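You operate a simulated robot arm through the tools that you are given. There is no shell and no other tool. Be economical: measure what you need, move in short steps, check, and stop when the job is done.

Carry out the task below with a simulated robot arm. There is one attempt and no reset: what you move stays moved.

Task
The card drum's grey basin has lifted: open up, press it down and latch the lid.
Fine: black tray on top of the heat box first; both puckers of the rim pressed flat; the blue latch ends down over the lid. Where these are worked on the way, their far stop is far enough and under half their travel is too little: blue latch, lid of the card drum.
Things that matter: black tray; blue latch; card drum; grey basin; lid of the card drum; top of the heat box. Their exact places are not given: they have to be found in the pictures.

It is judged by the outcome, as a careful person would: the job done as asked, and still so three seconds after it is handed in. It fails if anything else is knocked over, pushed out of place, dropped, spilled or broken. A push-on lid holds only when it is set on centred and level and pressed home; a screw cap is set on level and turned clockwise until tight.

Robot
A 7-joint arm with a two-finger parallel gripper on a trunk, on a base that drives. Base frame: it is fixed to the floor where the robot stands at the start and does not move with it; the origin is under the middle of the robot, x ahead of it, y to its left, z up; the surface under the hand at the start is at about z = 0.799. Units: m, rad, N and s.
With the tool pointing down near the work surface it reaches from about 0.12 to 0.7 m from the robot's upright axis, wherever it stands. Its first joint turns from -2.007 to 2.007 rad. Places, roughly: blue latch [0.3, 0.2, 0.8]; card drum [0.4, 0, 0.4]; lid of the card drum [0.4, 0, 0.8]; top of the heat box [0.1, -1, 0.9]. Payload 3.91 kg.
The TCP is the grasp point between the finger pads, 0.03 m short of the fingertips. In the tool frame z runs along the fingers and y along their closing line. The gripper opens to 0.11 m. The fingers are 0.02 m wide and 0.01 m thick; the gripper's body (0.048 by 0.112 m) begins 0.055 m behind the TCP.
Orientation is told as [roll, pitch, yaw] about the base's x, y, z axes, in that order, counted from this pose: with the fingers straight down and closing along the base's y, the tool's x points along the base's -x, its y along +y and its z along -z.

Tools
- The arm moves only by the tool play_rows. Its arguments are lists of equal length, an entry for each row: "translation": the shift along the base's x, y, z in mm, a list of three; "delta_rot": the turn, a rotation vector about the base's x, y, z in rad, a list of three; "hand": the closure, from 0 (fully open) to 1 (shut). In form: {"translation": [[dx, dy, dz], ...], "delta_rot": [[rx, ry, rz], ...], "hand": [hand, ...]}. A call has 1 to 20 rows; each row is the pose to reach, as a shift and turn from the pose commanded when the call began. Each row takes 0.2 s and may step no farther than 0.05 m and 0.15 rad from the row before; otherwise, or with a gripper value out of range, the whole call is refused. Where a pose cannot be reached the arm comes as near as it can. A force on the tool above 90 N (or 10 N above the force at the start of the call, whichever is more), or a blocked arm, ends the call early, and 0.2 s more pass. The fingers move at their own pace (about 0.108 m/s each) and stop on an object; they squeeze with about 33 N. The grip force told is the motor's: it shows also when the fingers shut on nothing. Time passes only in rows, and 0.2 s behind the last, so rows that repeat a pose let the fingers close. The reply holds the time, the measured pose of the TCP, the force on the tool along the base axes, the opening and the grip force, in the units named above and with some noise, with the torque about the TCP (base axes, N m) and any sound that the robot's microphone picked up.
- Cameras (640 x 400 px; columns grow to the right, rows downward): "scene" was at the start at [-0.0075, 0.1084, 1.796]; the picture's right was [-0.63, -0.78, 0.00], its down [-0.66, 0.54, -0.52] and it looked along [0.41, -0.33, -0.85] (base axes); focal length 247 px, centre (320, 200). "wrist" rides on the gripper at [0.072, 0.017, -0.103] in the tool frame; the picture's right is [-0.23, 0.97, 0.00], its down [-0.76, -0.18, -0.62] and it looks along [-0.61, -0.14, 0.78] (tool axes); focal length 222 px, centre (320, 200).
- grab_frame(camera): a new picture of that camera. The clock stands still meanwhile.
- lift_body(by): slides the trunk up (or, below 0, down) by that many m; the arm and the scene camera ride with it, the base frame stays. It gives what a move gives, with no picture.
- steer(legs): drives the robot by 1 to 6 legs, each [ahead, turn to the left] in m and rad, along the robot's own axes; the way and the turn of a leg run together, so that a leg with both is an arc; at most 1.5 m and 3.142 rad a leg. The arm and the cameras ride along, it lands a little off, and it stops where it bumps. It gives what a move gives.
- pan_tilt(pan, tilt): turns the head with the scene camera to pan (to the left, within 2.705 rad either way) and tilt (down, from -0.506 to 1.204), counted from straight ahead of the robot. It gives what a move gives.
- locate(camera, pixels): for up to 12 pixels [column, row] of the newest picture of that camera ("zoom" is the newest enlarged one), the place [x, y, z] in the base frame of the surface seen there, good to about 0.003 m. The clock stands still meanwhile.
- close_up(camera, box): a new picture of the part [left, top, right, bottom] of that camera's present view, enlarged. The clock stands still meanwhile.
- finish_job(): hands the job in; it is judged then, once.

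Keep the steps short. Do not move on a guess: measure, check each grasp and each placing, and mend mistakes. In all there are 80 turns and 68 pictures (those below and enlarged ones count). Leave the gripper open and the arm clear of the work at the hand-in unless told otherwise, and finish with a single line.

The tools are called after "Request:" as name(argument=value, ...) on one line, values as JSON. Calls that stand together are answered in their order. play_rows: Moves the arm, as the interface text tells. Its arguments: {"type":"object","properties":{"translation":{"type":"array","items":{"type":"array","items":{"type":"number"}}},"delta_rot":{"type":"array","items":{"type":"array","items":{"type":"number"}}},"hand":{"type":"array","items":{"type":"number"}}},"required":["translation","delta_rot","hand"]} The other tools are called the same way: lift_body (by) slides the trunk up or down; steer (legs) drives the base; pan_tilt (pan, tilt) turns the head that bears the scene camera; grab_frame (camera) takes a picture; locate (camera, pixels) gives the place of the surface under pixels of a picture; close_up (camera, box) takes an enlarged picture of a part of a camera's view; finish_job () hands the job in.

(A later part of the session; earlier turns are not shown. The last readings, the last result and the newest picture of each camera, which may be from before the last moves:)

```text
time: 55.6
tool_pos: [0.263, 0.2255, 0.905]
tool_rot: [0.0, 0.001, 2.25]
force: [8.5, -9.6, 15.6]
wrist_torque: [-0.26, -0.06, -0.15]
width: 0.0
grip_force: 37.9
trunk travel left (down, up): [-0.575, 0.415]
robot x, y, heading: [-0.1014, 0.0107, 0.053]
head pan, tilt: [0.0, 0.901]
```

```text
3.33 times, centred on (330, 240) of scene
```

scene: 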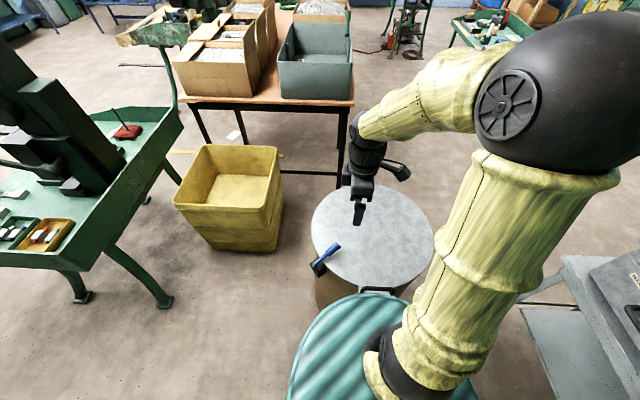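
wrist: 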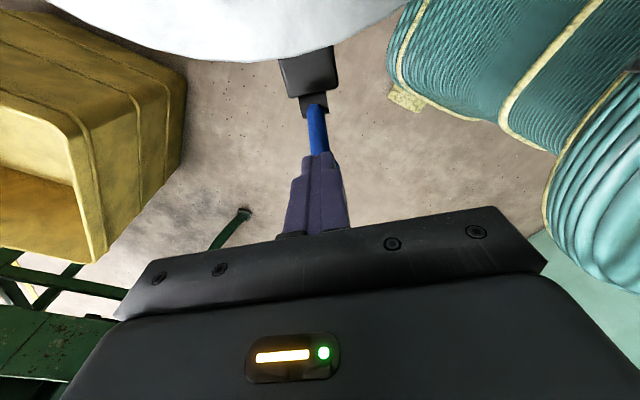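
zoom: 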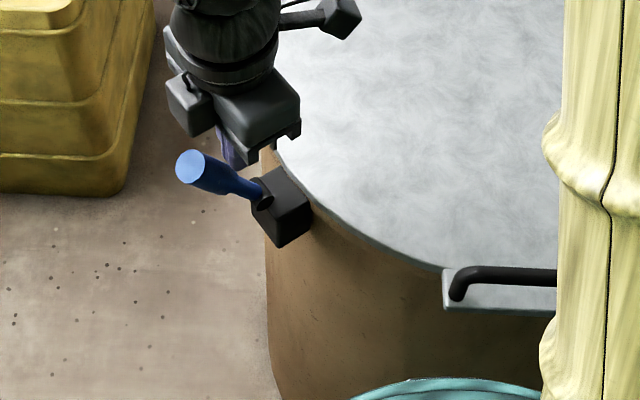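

The lever is now well past vertical, leaning outward. I'll push a bit further toward its stop.

Request:
play_rows(translation=[[-4, 5, -3], [-8, 10, -6], [-12, 14.5, -10], [-15.6, 19, -15], [-20, 24, -20], [-23.5, 29, -25], [-23.5, 29, -25]], delta_rot=[[0, 0, 0], [0, 0, 0], [0, 0, 0], [0, 0, 0], [0, 0, 0], [0, 0, 0], [0, 0, 0]], hand=[1, 1, 1, 1, 1, 1, 1])

Request:
close_up(camera="scene", box=[250, 180, 410, 300])

```text
time: 56.2
tool_pos: [0.2639, 0.2262, 0.9043]
tool_rot: [-0.005, 0.019, 2.239]
force: [12.0, -28.2, 30.7]
wrist_torque: [-0.84, 0.04, -0.11]
width: 0.0
grip_force: 37.7
trunk travel left (down, up): [-0.575, 0.415]
robot x, y, heading: [-0.0963, 0.0089, 0.058]
head pan, tilt: [0.0, 0.901]
stopped in row 2: the force on the tool passed its limit at 100 N (the readings are from after the stop); the commanded pose is now the measured one
```

```text
3.33 times, centred on (330, 240) of scene
```

zoom: 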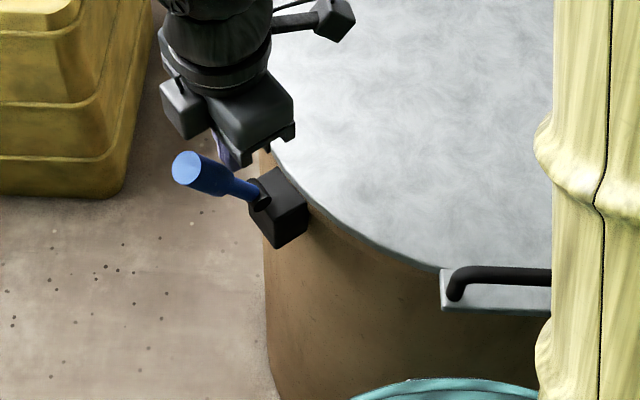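

The lever is at its far stop (the force limit tripped with no further motion). I'll withdraw upward, turn the gripper to close across the lid handle (yaw 1.57), and open it.

Request:
play_rows(translation=[[2, -2, 40], [4, -4, 85], [0, -40, 100], [-20, -80, 110], [-40, -120, 110], [-55, -165, 110], [-70, -205, 110], [-78, -236, 110], [-78, -236, 110]], delta_rot=[[0, 0, 0], [0, 0, 0], [0, 0, -0.12], [0, 0, -0.24], [0, 0, -0.36], [0, 0, -0.48], [0, 0, -0.6], [0, 0, -0.67], [0, 0, -0.67]], hand=[1, 1, 0.5, 0.3, 0, 0, 0, 0, 0])

Request:
grab_frame(camera="scene")

Request:
locate(camera="scene", pixels=[[315, 230], [370, 210], [432, 240], [365, 293], [390, 293], [300, 250], [310, 262], [320, 240], [380, 292]])

```text
time: 58.2
tool_pos: [0.1825, -0.0, 1.0122]
tool_rot: [-0.005, 0.01, 1.572]
force: [0.5, -0.5, 0.9]
wrist_torque: [0.0, 0.0, 0.01]
width: 0.1099
grip_force: 0.1
trunk travel left (down, up): [-0.575, 0.415]
robot x, y, heading: [-0.0979, 0.01, 0.055]
head pan, tilt: [0.0, 0.901]
```

```text
29 pictures are left
```

scene: 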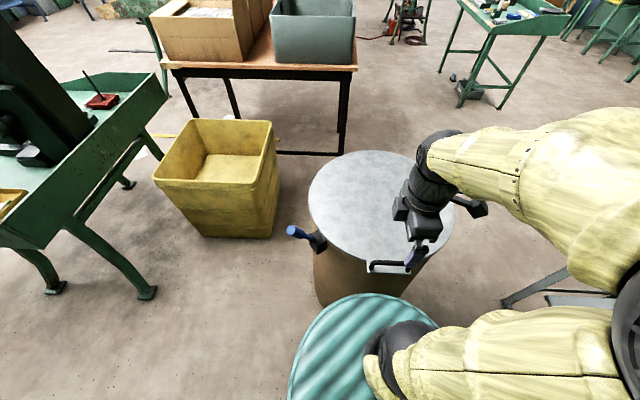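

```text
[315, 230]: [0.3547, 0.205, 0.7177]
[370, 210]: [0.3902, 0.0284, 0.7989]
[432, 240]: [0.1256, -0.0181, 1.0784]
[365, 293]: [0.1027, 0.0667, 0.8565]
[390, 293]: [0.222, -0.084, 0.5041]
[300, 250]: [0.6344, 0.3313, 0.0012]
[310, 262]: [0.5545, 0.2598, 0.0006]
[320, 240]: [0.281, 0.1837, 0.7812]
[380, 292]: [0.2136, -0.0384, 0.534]
```

The latch is swung outward. I'll confirm the handle's place before gripping.

Request:
locate(camera="scene", pixels=[[372, 264], [385, 264], [395, 265], [402, 265], [368, 255], [345, 158], [390, 152], [345, 170]])

Request:
close_up(camera="scene", box=[290, 140, 470, 290])

```text
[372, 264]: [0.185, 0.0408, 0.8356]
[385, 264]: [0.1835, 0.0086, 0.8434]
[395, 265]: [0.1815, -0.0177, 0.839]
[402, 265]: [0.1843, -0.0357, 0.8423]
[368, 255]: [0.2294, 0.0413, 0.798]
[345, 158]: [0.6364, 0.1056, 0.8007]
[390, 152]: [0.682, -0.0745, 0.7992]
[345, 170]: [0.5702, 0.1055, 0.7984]
```

```text
2.67 times, centred on (380, 215) of scene
```

zoom: 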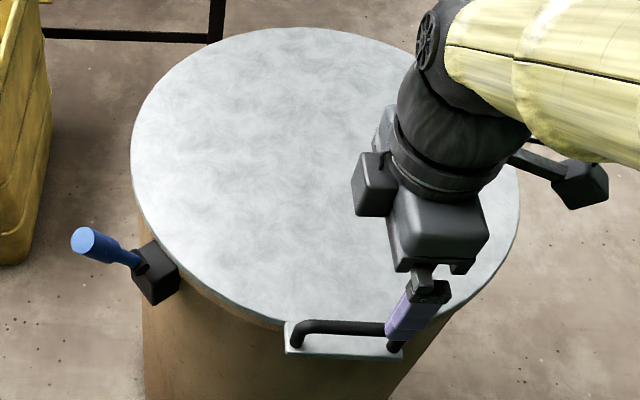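

The bar is still at x≈0.187, z≈0.84. Lowering astride it and closing.

Request:
play_rows(translation=[[4, -10, -40], [4, -10, -80], [4, -10, -120], [4, -10, -150], [4, -10, -169], [4, -10, -169], [4, -10, -169], [4, -10, -169], [4, -10, -169]], delta_rot=[[0, 0, 0], [0, 0, 0], [0, 0, 0], [0, 0, 0], [0, 0, 0], [0, 0, 0], [0, 0, 0], [0, 0, 0], [0, 0, 0]], hand=[0, 0, 0, 0, 0, 0.5, 1, 1, 1])

Request:
grab_frame(camera="wrist")

```text
time: 60.2
tool_pos: [0.216, -0.0167, 0.8539]
tool_rot: [0.026, 0.007, 1.573]
force: [-66.5, 2.7, 3.5]
wrist_torque: [-0.03, 1.19, -0.05]
width: 0.0595
grip_force: 33.6
out of reach, approached as far as the arm can: row 2, 3, 4, 5, 6, 7, 8, 9
trunk travel left (down, up): [-0.575, 0.415]
robot x, y, heading: [-0.1008, 0.011, 0.057]
head pan, tilt: [0.0, 0.901]
```

```text
27 pictures are left
```

wrist: 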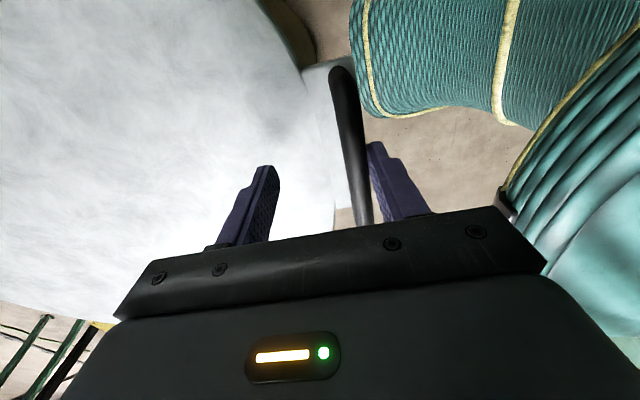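

The arm can't get that low so close in at this trunk height. I'll open, rise clear, and lower the trunk by 0.2 with the hand kept above the handle.

Request:
play_rows(translation=[[0, 0, 0], [0, 0, 0], [0, 0, 20], [-5, 2, 60], [-15, 5, 100], [-25, 8, 145], [-29, 7, 190], [-29, 7, 230], [-29, 7, 260]], delta_rot=[[0, 0, 0], [0, 0, 0], [0, 0, 0], [0, 0, 0], [0, 0, 0], [0, 0, 0], [0, 0, 0], [-0.026, 0, 0], [-0.026, 0, 0]], hand=[0.3, 0, 0, 0, 0, 0, 0, 0, 0])

```text
time: 62.2
tool_pos: [0.2003, -0.0101, 1.1187]
tool_rot: [-0.002, 0.04, 1.574]
force: [-0.3, 0.0, 0.1]
wrist_torque: [-0.01, 0.0, -0.01]
width: 0.1101
grip_force: 0.0
trunk travel left (down, up): [-0.575, 0.415]
robot x, y, heading: [-0.1009, 0.0072, 0.057]
head pan, tilt: [0.0, 0.901]
```

Request:
play_rows(translation=[[0, 0, 0], [0, 0, 0]], delta_rot=[[0, 0, 0], [0, 0, 0]], hand=[0, 0])

Request:
lift_body(by=-0.2)

```text
time: 62.8
tool_pos: [0.2001, -0.0106, 1.1186]
tool_rot: [-0.004, 0.039, 1.573]
force: [-0.4, -0.4, 0.3]
wrist_torque: [-0.01, 0.05, -0.02]
width: 0.1098
grip_force: 0.1
trunk travel left (down, up): [-0.575, 0.415]
robot x, y, heading: [-0.102, 0.0107, 0.059]
head pan, tilt: [0.0, 0.901]
```

```text
time: 65.0
tool_pos: [0.2014, -0.0101, 0.917]
tool_rot: [0.003, 0.038, 1.573]
force: [0.1, 0.0, -0.4]
wrist_torque: [-0.03, 0.03, 0.01]
width: 0.1102
grip_force: 0.0
trunk travel left (down, up): [-0.375, 0.615]
robot x, y, heading: [-0.0988, 0.0135, 0.055]
head pan, tilt: [0.0, 0.901]
```

Now at z 0.917. I'll remove the small tilt, move to x 0.187, lower to 0.843, and check before closing.

Request:
play_rows(translation=[[-7, 0, 0], [-14, 0, -15], [-14, 0, -35], [-14, 0, -55], [-14, 0, -74], [-14, 0, -74]], delta_rot=[[0, -0.02, 0], [0, -0.038, 0], [0, -0.038, 0], [0, -0.038, 0], [0, -0.038, 0], [0, -0.038, 0]], hand=[0, 0, 0, 0, 0, 0])

```text
time: 66.4
tool_pos: [0.1885, -0.01, 0.8429]
tool_rot: [-0.042, 0.04, 1.572]
force: [-0.4, 0.2, -0.4]
wrist_torque: [-0.01, -0.03, -0.03]
width: 0.1095
grip_force: 0.1
out of reach, approached as far as the arm can: row 2
trunk travel left (down, up): [-0.375, 0.615]
robot x, y, heading: [-0.1019, 0.014, 0.057]
head pan, tilt: [0.0, 0.901]
```

The position is good (0.1885, -0.010, 0.843), with only a slight tilt. Closing on the bar.

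Request:
play_rows(translation=[[0, 0, 0], [0, 0, 0], [0, 0, 0], [0, 0, 0]], delta_rot=[[0, 0, 0], [0, 0, 0], [0, 0, 0], [0, 0, 0]], hand=[0.5, 1, 1, 1])

Request:
grab_frame(camera="wrist")

```text
time: 67.4
tool_pos: [0.1917, -0.0083, 0.8426]
tool_rot: [-0.045, 0.04, 1.571]
force: [29.4, 1.7, 2.2]
wrist_torque: [0.17, -0.29, -0.1]
width: 0.0137
grip_force: 45.1
trunk travel left (down, up): [-0.375, 0.615]
robot x, y, heading: [-0.1022, 0.0119, 0.059]
head pan, tilt: [0.0, 0.901]
```

```text
26 pictures are left
```

wrist: 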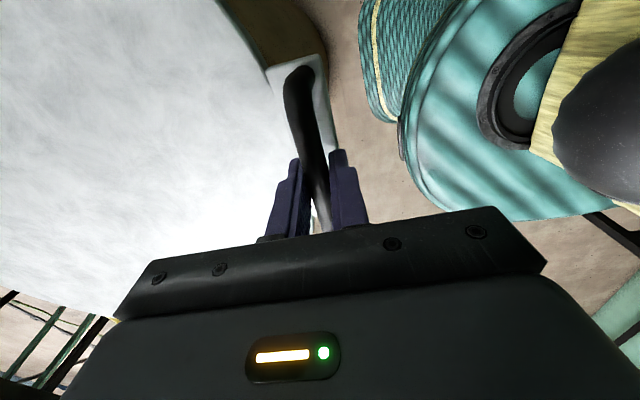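

The bar is gripped (0.0137 m). I'll lift along the lid's arc about its far hinge (≈x 0.685), 15° first.

Request:
play_rows(translation=[[5, 0, 5], [7, 0, 21], [10, 0, 43], [15, 0, 64], [20, 0, 85], [26, 0, 105], [33, 0, 125], [33, 0, 125]], delta_rot=[[0, 0, 0], [0, 0, 0], [0, 0, 0], [0, 0, 0], [0, 0, 0], [0, 0, 0], [0, 0, 0], [0, 0, 0]], hand=[1, 1, 1, 1, 1, 1, 1, 1])

Request:
grab_frame(camera="scene")

```text
time: 69.2
tool_pos: [0.2209, -0.0088, 0.971]
tool_rot: [-0.042, 0.04, 1.572]
force: [-4.2, 22.2, -1.8]
wrist_torque: [0.31, -0.11, -0.27]
width: 0.0135
grip_force: 44.6
trunk travel left (down, up): [-0.375, 0.615]
robot x, y, heading: [-0.1025, 0.0136, 0.061]
head pan, tilt: [0.0, 0.901]
```

```text
25 pictures are left
```

scene: 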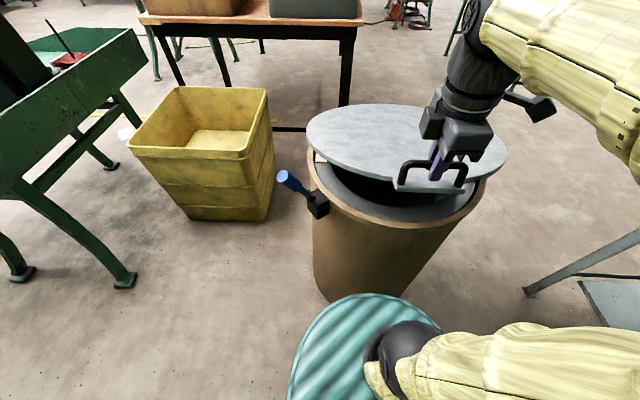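

The lid opens well about its far hinge. Continuing to about 50°, letting y ease by +4 mm because of a 22 N side load.

Request:
play_rows(translation=[[8, 2, 20], [17, 4, 40], [26.5, 4, 59], [37, 4, 78], [49, 4, 96], [61, 4, 114], [74, 4, 131], [87, 4, 147], [101.5, 4, 163], [116.5, 4, 178.5], [132, 4, 193], [148.6, 4, 207.5], [165.5, 4, 220.5], [183, 4, 233], [183, 4, 233]], delta_rot=[[0, 0, 0], [0, 0, 0], [0, 0, 0], [0, 0, 0], [0, 0, 0], [0, 0, 0], [0, 0, 0], [0, 0, 0], [0, 0, 0], [0, 0, 0], [0, 0, 0], [0, 0, 0], [0, 0, 0], [0, 0, 0], [0, 0, 0]], hand=[1, 1, 1, 1, 1, 1, 1, 1, 1, 1, 1, 1, 1, 1, 1])

Request:
grab_frame(camera="scene")

```text
time: 72.4
tool_pos: [0.3321, -0.0054, 1.1412]
tool_rot: [-0.051, 0.036, 1.57]
force: [-38.4, -15.7, 28.1]
wrist_torque: [-0.04, 0.25, -0.7]
width: 0.0133
grip_force: 45.3
out of reach, approached as far as the arm can: row 10, 11, 12, 13, 14, 15
trunk travel left (down, up): [-0.375, 0.615]
robot x, y, heading: [-0.1037, 0.0129, 0.054]
head pan, tilt: [0.0, 0.901]
```

```text
24 pictures are left
```

scene: 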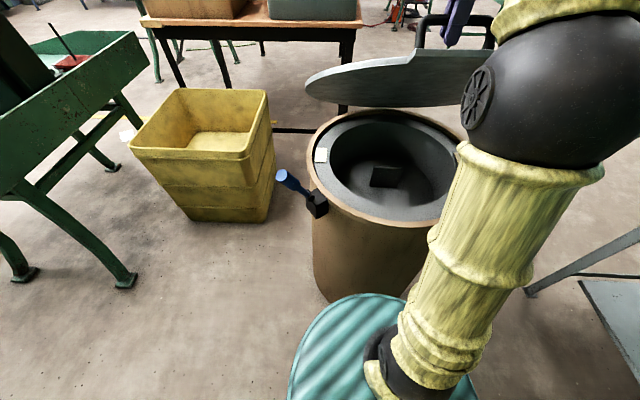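

At this low trunk height the arm ran out of reach at about 38°. The pull is −38 N in x and +28 N in z. I'll ease that strain and tip the tool forward (the round bar lets it turn in the pads), then read the remaining load.

Request:
play_rows(translation=[[-3, 0, 2], [-6, 0, 4], [-6, 0, 4], [-6, 0, 4], [-6, 0, 4]], delta_rot=[[0, -0.08, 0], [0, -0.16, 0], [0, -0.24, 0], [0, -0.3, 0], [0, -0.3, 0]], hand=[1, 1, 1, 1, 1])

```text
time: 73.6
tool_pos: [0.3319, -0.0033, 1.1383]
tool_rot: [-0.345, 0.034, 1.559]
force: [-26.5, -11.1, 17.3]
wrist_torque: [0.06, 0.13, -0.62]
width: 0.0137
grip_force: 44.8
trunk travel left (down, up): [-0.375, 0.615]
robot x, y, heading: [-0.0989, 0.0102, 0.058]
head pan, tilt: [0.0, 0.901]
```

Request:
play_rows(translation=[[-3, -1, 2], [-5, -2, 4], [-5, -2, 4], [-5, -2, 4]], delta_rot=[[0, -0.1, 0], [0, -0.2, 0], [0, -0.3, 0], [0, -0.3, 0]], hand=[1, 1, 1, 1])

```text
time: 74.6
tool_pos: [0.3336, -0.0037, 1.1373]
tool_rot: [-0.638, 0.029, 1.551]
force: [1.0, 0.8, -9.1]
wrist_torque: [0.85, 0.07, -0.44]
width: 0.0136
grip_force: 44.9
trunk travel left (down, up): [-0.375, 0.615]
robot x, y, heading: [-0.0972, 0.01, 0.054]
head pan, tilt: [0.0, 0.901]
```

Relaxed: only about 9 N of lid weight remains, and tipping gave more reach. I'll go on along the arc.

Request:
play_rows(translation=[[9, 0, 8.5], [17.6, 0, 17], [33.8, 0, 31.2], [50.6, 0, 44.7], [68, 0, 57.5], [85.9, 0, 69.4], [104.3, 0, 80.6], [104.3, 0, 80.6]], delta_rot=[[0, 0, 0], [0, 0, 0], [0, 0, 0], [0, 0, 0], [0, 0, 0], [0, 0, 0], [0, 0, 0], [0, 0, 0]], hand=[1, 1, 1, 1, 1, 1, 1, 1])

```text
time: 76.4
tool_pos: [0.4361, -0.0029, 1.2196]
tool_rot: [-0.642, 0.033, 1.551]
force: [-1.5, 4.9, 0.0]
wrist_torque: [-0.22, -0.05, -1.11]
width: 0.0137
grip_force: 44.8
trunk travel left (down, up): [-0.375, 0.615]
robot x, y, heading: [-0.1042, 0.0089, 0.059]
head pan, tilt: [0.0, 0.901]
```

The force is nearly zero and the arc is accurate. Continuing to about 75°.

Request:
play_rows(translation=[[18.9, 0, 10.4], [38.2, 0, 19.9], [58, 0, 28.6], [78, 0, 36.4], [98.5, 0, 43.4], [119, 0, 49.4], [140, 0, 54.5], [161, 0, 58.7], [161, 0, 58.7]], delta_rot=[[0, 0, 0], [0, 0, 0], [0, 0, 0], [0, 0, 0], [0, 0, 0], [0, 0, 0], [0, 0, 0], [0, 0, 0], [0, 0, 0]], hand=[1, 1, 1, 1, 1, 1, 1, 1, 1])

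Request:
grab_frame(camera="scene")

```text
time: 78.4
tool_pos: [0.4843, -0.0027, 1.2015]
tool_rot: [-0.651, 0.03, 1.549]
force: [-25.0, -9.0, 34.0]
wrist_torque: [1.23, 2.04, 0.36]
width: 0.0136
grip_force: 45.1
out of reach, approached as far as the arm can: row 1, 2, 3, 4, 5, 6, 7, 8, 9
trunk travel left (down, up): [-0.375, 0.615]
robot x, y, heading: [-0.1003, 0.0107, 0.062]
head pan, tilt: [0.0, 0.901]
```

```text
23 pictures are left
```

scene: 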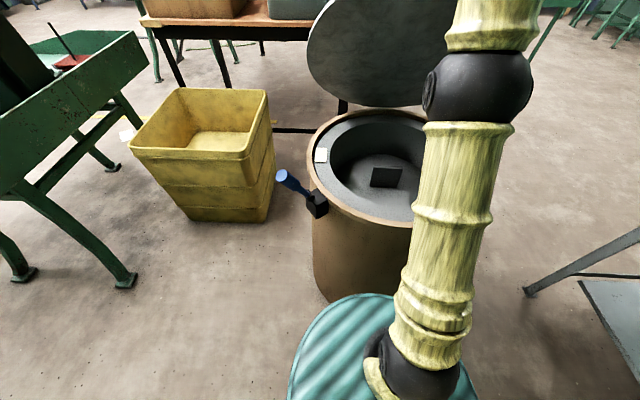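

The lid is at about 60° and the bar has slid back toward the palm by ~35 mm because the arm is at its reach limit. A small trunk lift moves the hand back up toward the bar, so I'll raise 0.04.

Request:
lift_body(by=0.04)

```text
time: 79.2
tool_pos: [0.4998, -0.0001, 1.2297]
tool_rot: [-0.629, 0.029, 1.551]
force: [14.2, -2.3, -39.3]
wrist_torque: [0.78, -0.26, -0.58]
width: 0.0138
grip_force: 44.8
trunk travel left (down, up): [-0.415, 0.575]
robot x, y, heading: [-0.1023, 0.0113, 0.059]
head pan, tilt: [0.0, 0.901]
```

That worked: the lid opened further to ~67°. Next I'll alternate a small drive forward (mostly along the lid's motion now) with a small lift.

Request:
steer(legs=[[0.04, 0]])

Request:
lift_body(by=0.03)

```text
time: 80.1
tool_pos: [0.5254, -0.0006, 1.2424]
tool_rot: [-0.65, 0.031, 1.549]
force: [-7.6, -8.4, 22.1]
wrist_torque: [0.3, 0.05, -0.94]
width: 0.0139
grip_force: 45.2
trunk travel left (down, up): [-0.415, 0.575]
robot x, y, heading: [-0.0625, 0.0137, 0.054]
head pan, tilt: [0.0, 0.901]
```

```text
time: 80.9
tool_pos: [0.5364, 0.0016, 1.2664]
tool_rot: [-0.64, 0.032, 1.549]
force: [9.7, -1.2, -32.4]
wrist_torque: [0.6, -0.02, -0.52]
width: 0.0136
grip_force: 45.1
trunk travel left (down, up): [-0.445, 0.545]
robot x, y, heading: [-0.0588, 0.0138, 0.053]
head pan, tilt: [0.0, 0.901]
```

The bar is re-centred in the pads and the lid is at ~67–70°. I'll try the arm along the arc again.

Request:
play_rows(translation=[[18, 0, 4], [36, 0, 9], [54, 0, 13], [72, 0, 16], [90, 0, 19], [106, 0, 21], [106, 0, 21]], delta_rot=[[0, 0, 0], [0, 0, 0], [0, 0, 0], [0, 0, 0], [0, 0, 0], [0, 0, 0], [0, 0, 0]], hand=[1, 1, 1, 1, 1, 1, 1])

```text
time: 82.5
tool_pos: [0.5595, -0.0031, 1.2446]
tool_rot: [-0.656, 0.032, 1.549]
force: [-11.2, 13.9, 29.6]
wrist_torque: [0.83, 0.62, -0.56]
width: 0.0137
grip_force: 45.6
out of reach, approached as far as the arm can: row 1, 2, 3, 4, 5, 6, 7
trunk travel left (down, up): [-0.445, 0.545]
robot x, y, heading: [-0.0612, 0.0141, 0.053]
head pan, tilt: [0.0, 0.901]
```

Request:
lift_body(by=0.05)

Request:
play_rows(translation=[[18, 0, -3], [36, 0, -5], [54, 0, -6], [72, 0, -6], [72, 0, -6]], delta_rot=[[0, 0, 0], [0, 0, 0], [0, 0, 0], [0, 0, 0], [0, 0, 0]], hand=[1, 1, 1, 1, 1])

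```text
time: 83.4
tool_pos: [0.5719, -0.008, 1.2829]
tool_rot: [-0.638, 0.034, 1.545]
force: [8.3, -0.9, -36.1]
wrist_torque: [0.16, 0.09, -0.66]
width: 0.0138
grip_force: 44.9
trunk travel left (down, up): [-0.495, 0.495]
robot x, y, heading: [-0.0624, 0.0179, 0.057]
head pan, tilt: [0.0, 0.901]
```

```text
time: 84.6
tool_pos: [0.5929, -0.0067, 1.2665]
tool_rot: [-0.659, 0.034, 1.542]
force: [-6.9, -11.4, 34.9]
wrist_torque: [0.36, 0.22, -0.6]
width: 0.0135
grip_force: 45.2
out of reach, approached as far as the arm can: row 1, 2, 3, 4, 5
trunk travel left (down, up): [-0.495, 0.495]
robot x, y, heading: [-0.0626, 0.0131, 0.056]
head pan, tilt: [0.0, 0.901]
```

This is progressing (handle angle ≈79°). One more round: lift, drive 0.04, then arm forward.

Request:
lift_body(by=0.04)

Request:
steer(legs=[[0.04, 0]])

Request:
lift_body(by=0.02)

Request:
play_rows(translation=[[18, 0, 0], [36, 0, 0], [54, 0, -2], [72, 0, -5], [72, 0, -5]], delta_rot=[[0, 0, 0], [0, 0, 0], [0, 0, 0], [0, 0, 0], [0, 0, 0]], hand=[1, 1, 1, 1, 1])

Request:
grab_frame(camera="scene")

```text
time: 85.4
tool_pos: [0.6063, -0.0022, 1.2941]
tool_rot: [-0.636, 0.03, 1.549]
force: [5.0, -1.3, -38.8]
wrist_torque: [0.81, 0.2, -0.5]
width: 0.0138
grip_force: 45.3
trunk travel left (down, up): [-0.535, 0.455]
robot x, y, heading: [-0.0609, 0.0151, 0.055]
head pan, tilt: [0.0, 0.901]
```

```text
time: 86.3
tool_pos: [0.641, -0.0016, 1.3013]
tool_rot: [-0.646, 0.032, 1.546]
force: [-0.3, -1.8, -16.5]
wrist_torque: [0.53, 0.15, -0.34]
width: 0.0138
grip_force: 44.8
trunk travel left (down, up): [-0.535, 0.455]
robot x, y, heading: [-0.0196, 0.0145, 0.052]
head pan, tilt: [0.0, 0.901]
```

```text
time: 87.0
tool_pos: [0.646, -0.003, 1.3141]
tool_rot: [-0.633, 0.032, 1.548]
force: [0.8, -0.6, -38.5]
wrist_torque: [0.46, 0.62, -0.45]
width: 0.0137
grip_force: 44.9
trunk travel left (down, up): [-0.555, 0.435]
robot x, y, heading: [-0.0211, 0.0181, 0.051]
head pan, tilt: [0.0, 0.901]
```

```text
time: 88.2
tool_pos: [0.6676, 0.0015, 1.2973]
tool_rot: [-0.667, 0.028, 1.547]
force: [0.3, -5.0, 43.6]
wrist_torque: [0.51, -0.33, -0.51]
width: 0.0136
grip_force: 45.1
out of reach, approached as far as the arm can: row 1, 2, 3, 4, 5
trunk travel left (down, up): [-0.555, 0.435]
robot x, y, heading: [-0.0231, 0.0153, 0.051]
head pan, tilt: [0.0, 0.901]
```

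```text
22 pictures are left
```

scene: 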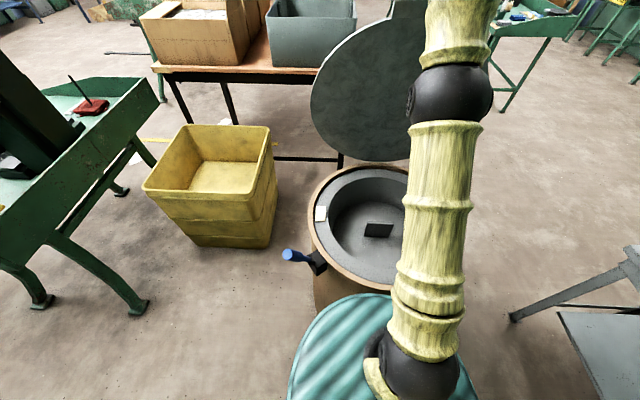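

The lid is at about 82°. Another round will take it past vertical.

Request:
lift_body(by=0.04)

Request:
play_rows(translation=[[15, 0, -8], [30, 0, -16], [45, 0, -20], [60, 0, -24], [60, 0, -24]], delta_rot=[[0, 0, 0], [0, 0, 0], [0, 0, 0], [0, 0, 0], [0, 0, 0]], hand=[1, 1, 1, 1, 1])

Request:
lift_body(by=0.04)

Request:
play_rows(translation=[[15, 0, -8], [30, 0, -16], [45, 0, -22], [60, 0, -28], [60, 0, -28]], delta_rot=[[0, 0, 0], [0, 0, 0], [0, 0, 0], [0, 0, 0], [0, 0, 0]], hand=[1, 1, 1, 1, 1])

```text
time: 89.0
tool_pos: [0.6689, 0.0036, 1.3385]
tool_rot: [-0.667, 0.034, 1.548]
force: [-1.2, -0.1, 0.8]
wrist_torque: [0.0, -0.08, 0.0]
width: 0.0001
grip_force: 37.5
trunk travel left (down, up): [-0.595, 0.395]
robot x, y, heading: [-0.0204, 0.0223, 0.049]
head pan, tilt: [0.0, 0.901]
```

```text
time: 90.2
tool_pos: [0.7001, 0.0036, 1.3137]
tool_rot: [-0.71, 0.034, 1.546]
force: [3.1, -2.8, 89.6]
wrist_torque: [0.56, -2.23, -0.11]
width: 0.0001
grip_force: 37.4
out of reach, approached as far as the arm can: row 2, 3, 4, 5
trunk travel left (down, up): [-0.595, 0.395]
robot x, y, heading: [-0.0208, 0.0144, 0.051]
head pan, tilt: [0.0, 0.901]
```

```text
time: 91.1
tool_pos: [0.7128, 0.0036, 1.324]
tool_rot: [-0.643, 0.032, 1.546]
force: [-0.3, -0.2, 0.6]
wrist_torque: [0.01, -0.01, -0.01]
width: 0.0
grip_force: 37.6
trunk travel left (down, up): [-0.635, 0.355]
robot x, y, heading: [-0.021, 0.0194, 0.051]
head pan, tilt: [0.0, 0.901]
```

```text
time: 92.1
tool_pos: [0.7386, 0.0041, 1.3095]
tool_rot: [-0.713, 0.034, 1.544]
force: [5.5, -3.5, 33.3]
wrist_torque: [0.31, 0.29, -0.02]
width: 0.0
grip_force: 37.5
out of reach, approached as far as the arm can: row 1, 2, 3, 4, 5
trunk travel left (down, up): [-0.635, 0.355]
robot x, y, heading: [-0.0234, 0.0162, 0.043]
head pan, tilt: [0.0, 0.901]
stopped in row 5: the force on the tool passed its limit at 93 N (the readings are from after the stop); the commanded pose is now the measured one
```

The grip slipped off the bar and the closed fingers pressed on something. I'll look before doing anything more.

Request:
grab_frame(camera="scene")

Request:
grab_frame(camera="wrist")

```text
21 pictures are left
```

scene: 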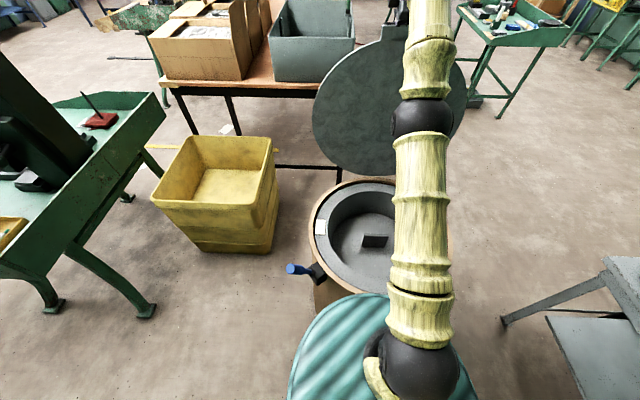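

```text
20 pictures are left
```

wrist: 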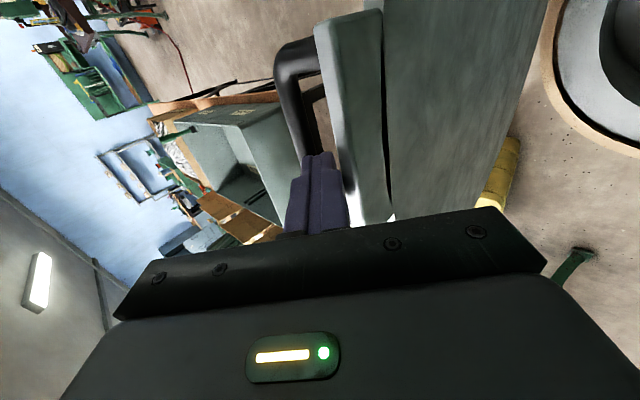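

The lid is standing by itself. I'll measure its angle from points on its underside.

Request:
locate(camera="scene", pixels=[[350, 165], [335, 130], [345, 100], [370, 60], [360, 140], [360, 45], [330, 228], [380, 190], [390, 245], [320, 225], [372, 210], [340, 250]])

Request:
close_up(camera="scene", box=[290, 150, 450, 300])

```text
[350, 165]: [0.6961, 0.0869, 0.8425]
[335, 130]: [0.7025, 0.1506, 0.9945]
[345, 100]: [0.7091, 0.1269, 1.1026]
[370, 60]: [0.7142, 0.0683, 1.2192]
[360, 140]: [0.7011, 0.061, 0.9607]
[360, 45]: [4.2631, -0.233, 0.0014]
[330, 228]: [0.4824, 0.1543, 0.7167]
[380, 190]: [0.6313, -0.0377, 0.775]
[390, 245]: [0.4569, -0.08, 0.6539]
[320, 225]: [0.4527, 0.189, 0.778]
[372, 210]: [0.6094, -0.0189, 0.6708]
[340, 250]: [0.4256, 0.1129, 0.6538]
```

```text
2.67 times, centred on (370, 225) of scene
```

zoom: 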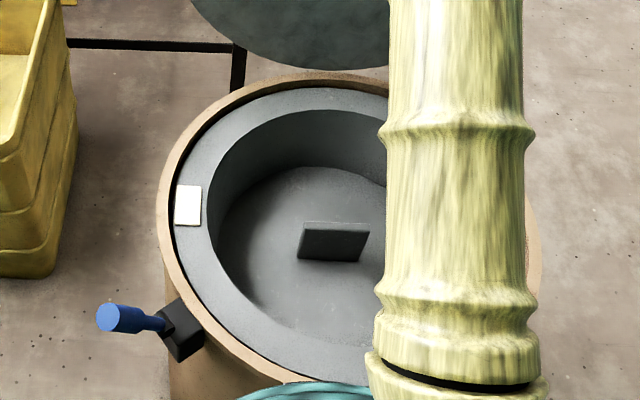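

The lid is ≈3° past vertical (x 0.696 at z 0.84, 0.714 at z 1.22). My fingertips were resting on top of the bar. I'll withdraw up and back along the tool axis and see whether the lid stays.

Request:
play_rows(translation=[[-12, 0, 16], [-30, 0, 40], [-60, 0, 60], [-105, 0, 60], [-150, 0, 50], [-195, 0, 30], [-240, 0, 10], [-280, 0, -10], [-280, 0, -10]], delta_rot=[[0, 0, 0], [0, 0, 0], [0, 0.1, 0], [0, 0.2, 0], [0, 0.3, 0], [0, 0.3, 0], [0, 0.3, 0], [0, 0.3, 0], [0, 0.3, 0]], hand=[1, 1, 1, 1, 1, 1, 1, 1, 1])

Request:
grab_frame(camera="scene")

```text
time: 94.1
tool_pos: [0.4579, 0.0038, 1.2917]
tool_rot: [-0.397, 0.04, 1.556]
force: [0.1, -1.0, 0.0]
wrist_torque: [0.04, 0.01, -0.02]
width: 0.0001
grip_force: 37.7
out of reach, approached as far as the arm can: row 3
trunk travel left (down, up): [-0.635, 0.355]
robot x, y, heading: [-0.0178, 0.0192, 0.051]
head pan, tilt: [0.0, 0.901]
```

```text
18 pictures are left
```

scene: 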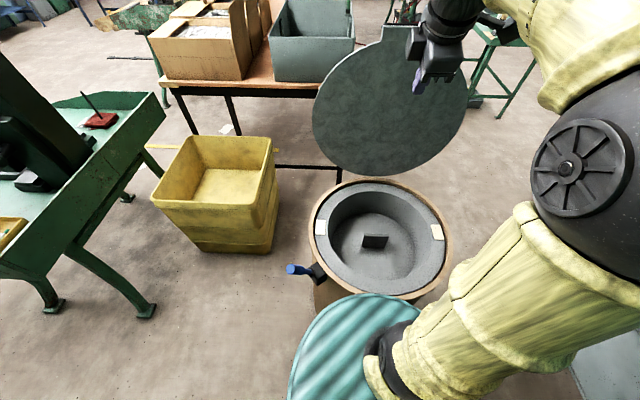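

The lid stays open. The grey basin's flange shows two pale patches, at (321,226) and (437,231), which may be the puckers. I'll zoom in.

Request:
close_up(camera="scene", box=[295, 165, 465, 305])

Request:
locate(camera="zoom", pixels=[[97, 230], [97, 200], [100, 260], [535, 252], [540, 225], [530, 275], [150, 150], [300, 75], [480, 150], [160, 370], [350, 440], [480, 390]])

```text
2.86 times, centred on (380, 235) of scene
```

zoom: 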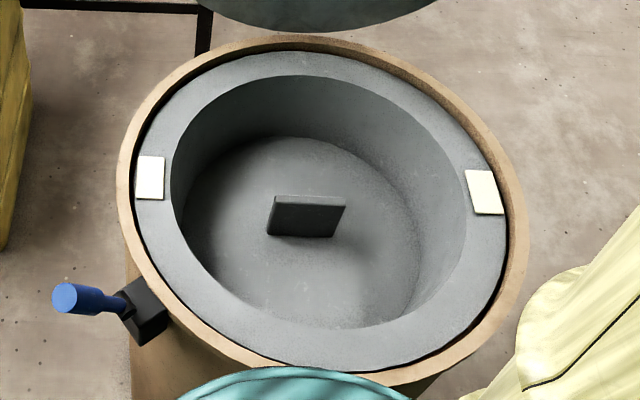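

```text
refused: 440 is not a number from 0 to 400
```

Request:
locate(camera="zoom", pixels=[[150, 178], [150, 160], [150, 196], [484, 190], [480, 175], [490, 210], [190, 110], [300, 65], [440, 125], [160, 230], [280, 345], [460, 310]])

Request:
locate(camera="zoom", pixels=[[138, 178], [168, 178], [152, 145], [155, 212], [468, 190], [500, 190], [470, 155], [490, 235], [128, 178], [515, 190], [300, 42], [260, 380]])

```text
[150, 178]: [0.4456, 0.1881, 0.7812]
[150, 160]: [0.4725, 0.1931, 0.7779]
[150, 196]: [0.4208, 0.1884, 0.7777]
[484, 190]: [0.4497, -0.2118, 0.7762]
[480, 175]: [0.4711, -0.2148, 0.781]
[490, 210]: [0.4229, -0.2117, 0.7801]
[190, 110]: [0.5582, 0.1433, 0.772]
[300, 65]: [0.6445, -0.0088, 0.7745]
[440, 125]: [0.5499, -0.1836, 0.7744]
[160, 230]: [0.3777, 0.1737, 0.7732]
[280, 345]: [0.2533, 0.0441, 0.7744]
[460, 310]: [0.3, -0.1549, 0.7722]
```

```text
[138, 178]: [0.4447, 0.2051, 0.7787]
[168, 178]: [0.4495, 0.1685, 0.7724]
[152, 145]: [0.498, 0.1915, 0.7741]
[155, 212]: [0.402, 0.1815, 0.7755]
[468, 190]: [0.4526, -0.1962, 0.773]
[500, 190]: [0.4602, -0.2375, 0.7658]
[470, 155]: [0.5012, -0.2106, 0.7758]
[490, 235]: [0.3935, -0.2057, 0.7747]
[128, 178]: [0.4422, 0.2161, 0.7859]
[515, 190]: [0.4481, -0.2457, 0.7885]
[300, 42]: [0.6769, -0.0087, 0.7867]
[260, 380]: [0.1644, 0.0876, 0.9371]
```

The patches are small raised puckers: their tops are z≈0.779–0.781 against the flange's 0.774, at (0.447,0.190) and (0.447,-0.213). I'll bring the tool back to vertical with the fingers shut, lower the trunk a bit, and go above the left one.

Request:
play_rows(translation=[[-3, 35, -10], [-6, 70, -20], [-9, 105, -40], [-11, 140, -70], [-11, 165, -105], [-11, 186, -145], [-11, 186, -190], [-11, 186, -230], [-11, 186, -230]], delta_rot=[[0, 0.1, 0], [0, 0.2, 0], [0, 0.3, 0], [0, 0.395, 0], [0, 0.395, 0], [0, 0.395, 0], [0, 0.395, 0], [0, 0.395, 0], [0, 0.395, 0]], hand=[1, 1, 1, 1, 1, 1, 1, 1, 1])

Request:
lift_body(by=-0.15)

```text
time: 96.1
tool_pos: [0.4469, 0.1932, 1.0611]
tool_rot: [0.001, 0.044, 1.572]
force: [0.0, 0.7, 0.1]
wrist_torque: [0.07, 0.0, 0.03]
width: 0.0
grip_force: 37.6
trunk travel left (down, up): [-0.635, 0.355]
robot x, y, heading: [-0.0214, 0.021, 0.052]
head pan, tilt: [0.0, 0.901]
```

```text
time: 97.8
tool_pos: [0.4478, 0.193, 0.9108]
tool_rot: [0.001, 0.043, 1.573]
force: [0.5, -0.2, 0.6]
wrist_torque: [0.02, -0.01, 0.01]
width: 0.0
grip_force: 37.8
trunk travel left (down, up): [-0.485, 0.505]
robot x, y, heading: [-0.0227, 0.0168, 0.049]
head pan, tilt: [0.0, 0.901]
```

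Now pressing the left pucker: down quickly to just above it, then 2 mm steps.

Request:
play_rows(translation=[[0, -2, -40], [0, -2, -75], [0, -2, -92], [0, -2, -98], [0, -2, -101], [0, -2, -104], [0, -2, -107], [0, -2, -110], [0, -2, -113], [0, -2, -115], [0, -2, -115], [0, -2, -115]], delta_rot=[[0, 0, 0], [0, 0, 0], [0, 0, 0], [0, 0, 0], [0, 0, 0], [0, 0, 0], [0, 0, 0], [0, 0, 0], [0, 0, 0], [0, 0, 0], [0, 0, 0], [0, 0, 0]], hand=[1, 1, 1, 1, 1, 1, 1, 1, 1, 1, 1, 1])

Request:
grab_frame(camera="wrist")

```text
time: 100.5
tool_pos: [0.4462, 0.1918, 0.8037]
tool_rot: [-0.018, 0.036, 1.572]
force: [-3.9, 3.9, 77.9]
wrist_torque: [0.81, 0.22, -0.09]
width: 0.0002
grip_force: 38.1
trunk travel left (down, up): [-0.485, 0.505]
robot x, y, heading: [-0.0185, 0.0165, 0.048]
head pan, tilt: [0.0, 0.901]
```

```text
16 pictures are left
```

wrist: 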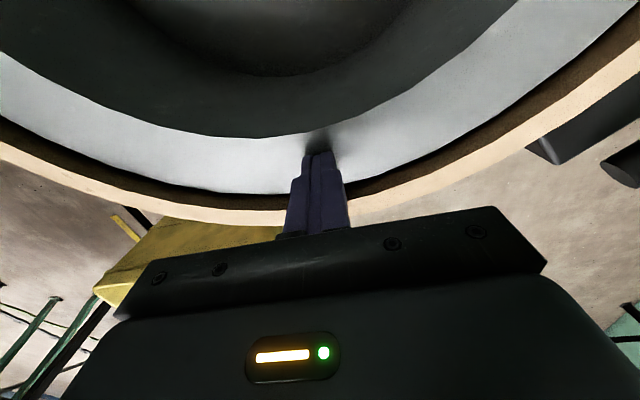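

78 N was applied and the fingertips are at 0.774, flush with the flange. I'll rise, cross to the right pucker and check the left one from the scene camera.

Request:
play_rows(translation=[[0, 0, 40], [0, 0, 85], [0, -40, 110], [0, -85, 115], [0, -130, 115], [0, -175, 115], [0, -220, 115], [0, -265, 115], [0, -310, 115], [0, -355, 115], [0, -403, 115], [0, -403, 115]], delta_rot=[[0, 0, 0], [0, 0, 0], [0, 0, 0], [0, 0, 0], [0, 0, 0], [0, 0, 0], [0, 0, 0], [0, 0, 0], [0, 0, 0], [0, 0, 0], [0, 0, 0], [0, 0, 0]], hand=[1, 1, 1, 1, 1, 1, 1, 1, 1, 1, 1, 1])

Request:
close_up(camera="scene", box=[280, 130, 480, 280])

```text
time: 103.0
tool_pos: [0.4471, -0.2119, 0.9129]
tool_rot: [0.0, 0.041, 1.573]
force: [0.4, 0.6, 0.7]
wrist_torque: [0.0, -0.02, 0.0]
width: 0.0
grip_force: 37.3
trunk travel left (down, up): [-0.485, 0.505]
robot x, y, heading: [-0.0251, 0.0147, 0.053]
head pan, tilt: [0.0, 0.901]
```

```text
2.67 times, centred on (380, 205) of scene
```

zoom: 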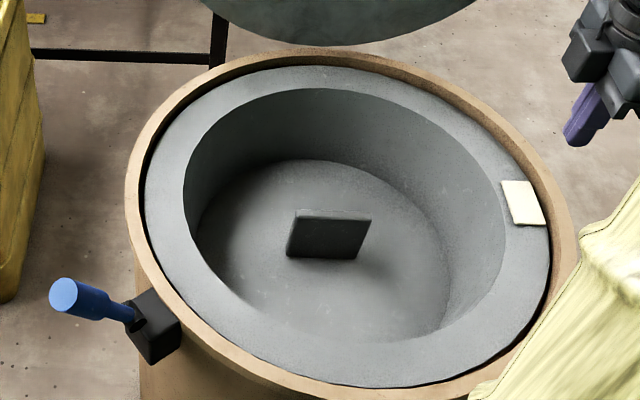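

The left pucker is gone (pressed flat). Pressing the right one the same way.

Request:
locate(camera="zoom", pixels=[[523, 203], [510, 185], [535, 220], [158, 180]])

Request:
play_rows(translation=[[0, -1, -40], [0, -1, -75], [0, -1, -92], [0, -1, -98], [0, -1, -101], [0, -1, -104], [0, -1, -107], [0, -1, -110], [0, -1, -113], [0, -1, -116], [0, -1, -117], [0, -1, -117]], delta_rot=[[0, 0, 0], [0, 0, 0], [0, 0, 0], [0, 0, 0], [0, 0, 0], [0, 0, 0], [0, 0, 0], [0, 0, 0], [0, 0, 0], [0, 0, 0], [0, 0, 0], [0, 0, 0]], hand=[1, 1, 1, 1, 1, 1, 1, 1, 1, 1, 1, 1])

```text
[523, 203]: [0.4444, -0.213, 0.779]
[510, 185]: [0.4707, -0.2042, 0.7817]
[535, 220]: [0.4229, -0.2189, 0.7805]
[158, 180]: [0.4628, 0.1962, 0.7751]
```

```text
time: 105.6
tool_pos: [0.4457, -0.2112, 0.8048]
tool_rot: [-0.018, 0.055, 1.57]
force: [-19.2, 12.3, 44.8]
wrist_torque: [0.73, 0.61, 0.09]
width: 0.0
grip_force: 37.7
trunk travel left (down, up): [-0.485, 0.505]
robot x, y, heading: [-0.0214, 0.0174, 0.053]
head pan, tilt: [0.0, 0.901]
stopped in row 12: the force on the tool passed its limit at 91 N (the readings are from after the stop); the commanded pose is now the measured one
```

Pressed at 91 N, with the tips at ~0.775. I'll rise, open the fingers, move back to the middle, and raise the trunk to go for the lid handle, then look.

Request:
play_rows(translation=[[0, 0, 40], [0, 0, 85], [-15, 40, 115], [-30, 80, 130], [-45, 120, 140], [-60, 160, 150], [-60, 195, 150], [-60, 195, 150]], delta_rot=[[0, 0, 0], [0, 0, 0], [0, 0, 0], [0, 0, 0], [0, 0, 0], [0, 0, 0], [0, 0, 0], [0, 0, 0]], hand=[1, 1, 1, 1, 1, 1, 1, 1])

Request:
lift_body(by=0.28)

Request:
grab_frame(camera="scene")

```text
refused: row 3 steps farther than a row can; nothing moved
```

```text
time: 108.5
tool_pos: [0.4493, -0.2135, 1.0798]
tool_rot: [-0.013, 0.051, 1.572]
force: [-0.9, 0.1, -0.6]
wrist_torque: [0.0, -0.03, 0.02]
width: 0.0001
grip_force: 37.5
trunk travel left (down, up): [-0.765, 0.225]
robot x, y, heading: [-0.0185, 0.0149, 0.055]
head pan, tilt: [0.0, 0.901]
```

```text
14 pictures are left
```

scene: 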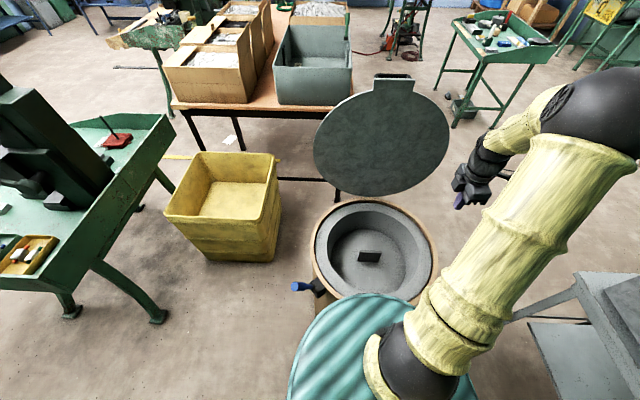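

The rows were refused, but the trunk lift raised the hand straight up safely. Both patches are gone from the rim. Next I'll measure the lid's tab and handle at (392,78).

Request:
locate(camera="scene", pixels=[[392, 75], [380, 76], [405, 76], [375, 84], [392, 90], [408, 84], [380, 180], [380, 130], [323, 240], [428, 245], [322, 225], [432, 230]])

Request:
close_up(camera="scene", box=[350, 55, 440, 115])

```text
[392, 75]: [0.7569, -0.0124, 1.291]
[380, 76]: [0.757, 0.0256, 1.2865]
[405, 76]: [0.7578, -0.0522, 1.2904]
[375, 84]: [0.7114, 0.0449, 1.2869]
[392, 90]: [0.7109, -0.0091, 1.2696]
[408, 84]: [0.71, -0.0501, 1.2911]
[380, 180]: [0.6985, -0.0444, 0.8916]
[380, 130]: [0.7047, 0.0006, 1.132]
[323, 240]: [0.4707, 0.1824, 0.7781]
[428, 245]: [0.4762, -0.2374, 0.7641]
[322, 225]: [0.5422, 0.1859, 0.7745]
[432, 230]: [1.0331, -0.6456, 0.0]
```

```text
6.67 times, centred on (395, 85) of scene
```

zoom: 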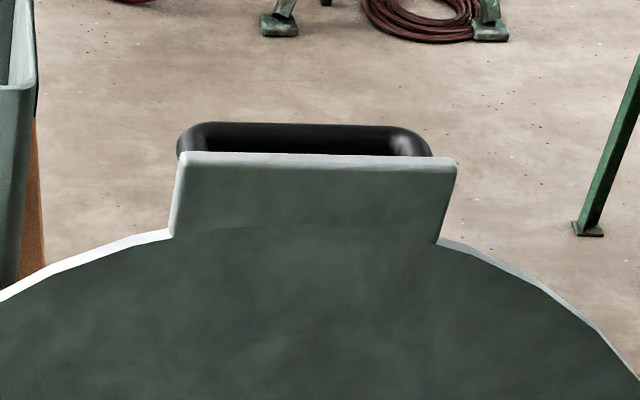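

The bar is at (0.757,-0.01,1.283) and the tab's front face at x 0.711. I'll raise the trunk by 0.2, then come over the tab with the fingers opened only ~34 mm, so the near finger fits between tab and bar.

Request:
lift_body(by=0.2)

Request:
play_rows(translation=[[0, 40, 15], [0, 80, 30], [0, 120, 45], [0, 160, 60], [20, 203, 75], [60, 203, 90], [100, 203, 95], [140, 203, 95], [170, 203, 95], [200, 203, 95], [200, 203, 95]], delta_rot=[[0.02, 0.013, 0], [0.05, 0.013, 0], [0.05, 0.013, 0], [0.05, 0.013, 0], [0.05, 0.013, 0], [0.05, 0.013, 0], [0.05, 0.013, 0], [0.05, 0.013, 0], [0.05, 0.013, 0], [0.05, 0.013, 0], [0.05, 0.013, 0]], hand=[0.9, 0.8, 0.69, 0.69, 0.69, 0.69, 0.69, 0.69, 0.69, 0.69, 0.69])

```text
time: 110.6
tool_pos: [0.4482, -0.2131, 1.2793]
tool_rot: [-0.012, 0.049, 1.571]
force: [-0.2, 0.3, 0.6]
wrist_torque: [0.03, 0.0, 0.03]
width: 0.0001
grip_force: 37.3
trunk travel left (down, up): [-0.965, 0.025]
robot x, y, heading: [-0.0207, 0.0134, 0.052]
head pan, tilt: [0.0, 0.901]
```

```text
time: 113.0
tool_pos: [0.6485, -0.0105, 1.3735]
tool_rot: [0.0, 0.001, 1.572]
force: [-0.1, -0.3, 0.6]
wrist_torque: [0.02, -0.01, 0.01]
width: 0.0341
grip_force: 0.0
trunk travel left (down, up): [-0.965, 0.025]
robot x, y, heading: [-0.0224, 0.0193, 0.053]
head pan, tilt: [0.0, 0.901]
```

Good: vertical, opening 0.034. I'll continue forward over the bar.

Request:
play_rows(translation=[[30, 0, -5], [60, 0, -15], [85, 0, -20], [107, 0, -24], [107, 0, -24]], delta_rot=[[0, 0, 0], [0, 0, 0], [0, 0, 0], [0, 0, 0], [0, 0, 0]], hand=[0.69, 0.69, 0.69, 0.69, 0.69])

Request:
grab_frame(camera="wrist")

```text
time: 114.2
tool_pos: [0.7232, -0.0111, 1.3415]
tool_rot: [0.002, 0.003, 1.572]
force: [0.6, 0.2, 0.8]
wrist_torque: [-0.01, 0.01, 0.02]
width: 0.034
grip_force: 0.0
out of reach, approached as far as the arm can: row 3, 4, 5
trunk travel left (down, up): [-0.965, 0.025]
robot x, y, heading: [-0.0227, 0.0152, 0.052]
head pan, tilt: [0.0, 0.901]
```

```text
12 pictures are left
```

wrist: 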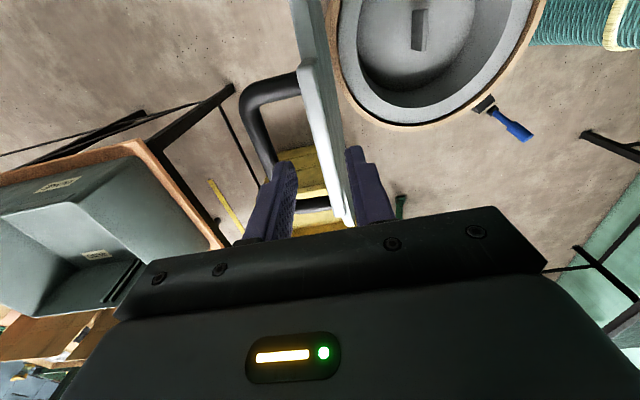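

The arm stops at x≈0.723 with a vertical tool. I'll tip the tool 0.25 rad forward to gain reach and line up along that axis with the gap between tab and bar.

Request:
play_rows(translation=[[-10, 0, 10], [-10, 0, 15], [0, 0, 15], [10, 0, 8], [18, 0, 2], [18, 0, 2]], delta_rot=[[0, -0.1, 0], [0, -0.2, 0], [0, -0.25, 0], [0, -0.25, 0], [0, -0.25, 0], [0, -0.25, 0]], hand=[0.69, 0.69, 0.69, 0.69, 0.69, 0.69])

Request:
grab_frame(camera="wrist")

```text
time: 115.6
tool_pos: [0.7408, -0.0129, 1.3463]
tool_rot: [-0.248, 0.003, 1.573]
force: [-1.1, -0.3, 0.8]
wrist_torque: [-0.01, -0.01, -0.04]
width: 0.0343
grip_force: 0.1
trunk travel left (down, up): [-0.965, 0.025]
robot x, y, heading: [-0.0222, 0.0139, 0.055]
head pan, tilt: [0.0, 0.901]
```

```text
11 pictures are left
```

wrist: 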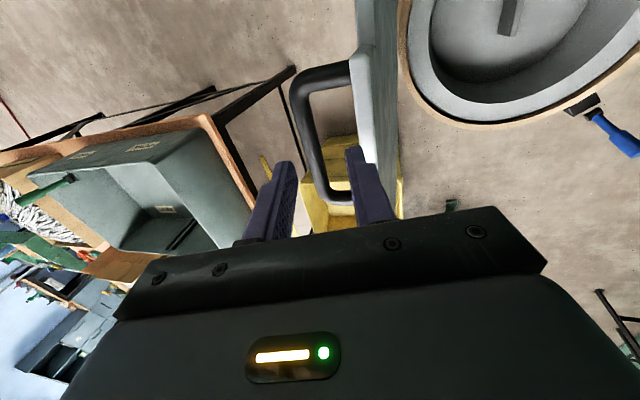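

The bar lies between the fingers with the tab outside the near one. I'll advance ~52 mm along the tool axis and close.

Request:
play_rows(translation=[[3, 0, -13], [7, 0, -26], [10, 0, -39], [13, 0, -51], [13, 0, -51], [13, 0, -51], [13, 0, -51]], delta_rot=[[0, 0, 0], [0, 0, 0], [0, 0, 0], [0, 0, 0], [0, 0, 0], [0, 0, 0], [0, 0, 0]], hand=[0.69, 0.69, 0.69, 0.69, 0.69, 1, 1])

```text
time: 117.2
tool_pos: [0.7544, -0.015, 1.2982]
tool_rot: [-0.254, 0.003, 1.569]
force: [5.1, 0.3, 27.8]
wrist_torque: [0.19, -0.22, -0.63]
width: 0.0133
grip_force: 44.9
trunk travel left (down, up): [-0.965, 0.025]
robot x, y, heading: [-0.0182, 0.0148, 0.055]
head pan, tilt: [0.0, 0.901]
```

It's gripped. Pulling the lid back toward me along its arc, first to about 65°.

Request:
play_rows(translation=[[-14, 0, 2], [-28.6, 0, 3], [-50, 0, 4.5], [-72, 0, 5], [-93.7, 0, 4.5], [-115.4, 0, 3], [-137, 0, 0.5], [-158.5, 0, -2.6], [-180, 0, -7], [-200.9, 0, -12], [-222, 0, -18], [-242.3, 0, -25], [-242.3, 0, -25]], delta_rot=[[0, 0, 0], [0, 0, 0], [0, 0, 0], [0, 0, 0], [0, 0, 0], [0, 0, 0], [0, 0, 0], [0, 0, 0], [0, 0, 0], [0, 0, 0], [0, 0, 0], [0, 0, 0], [0, 0, 0]], hand=[1, 1, 1, 1, 1, 1, 1, 1, 1, 1, 1, 1, 1])

```text
time: 120.0
tool_pos: [0.5103, -0.0143, 1.2671]
tool_rot: [-0.247, 0.0, 1.571]
force: [0.9, -5.9, -8.6]
wrist_torque: [0.17, -0.03, -0.69]
width: 0.0134
grip_force: 45.0
trunk travel left (down, up): [-0.965, 0.025]
robot x, y, heading: [-0.0202, 0.0148, 0.057]
head pan, tilt: [0.0, 0.901]
```

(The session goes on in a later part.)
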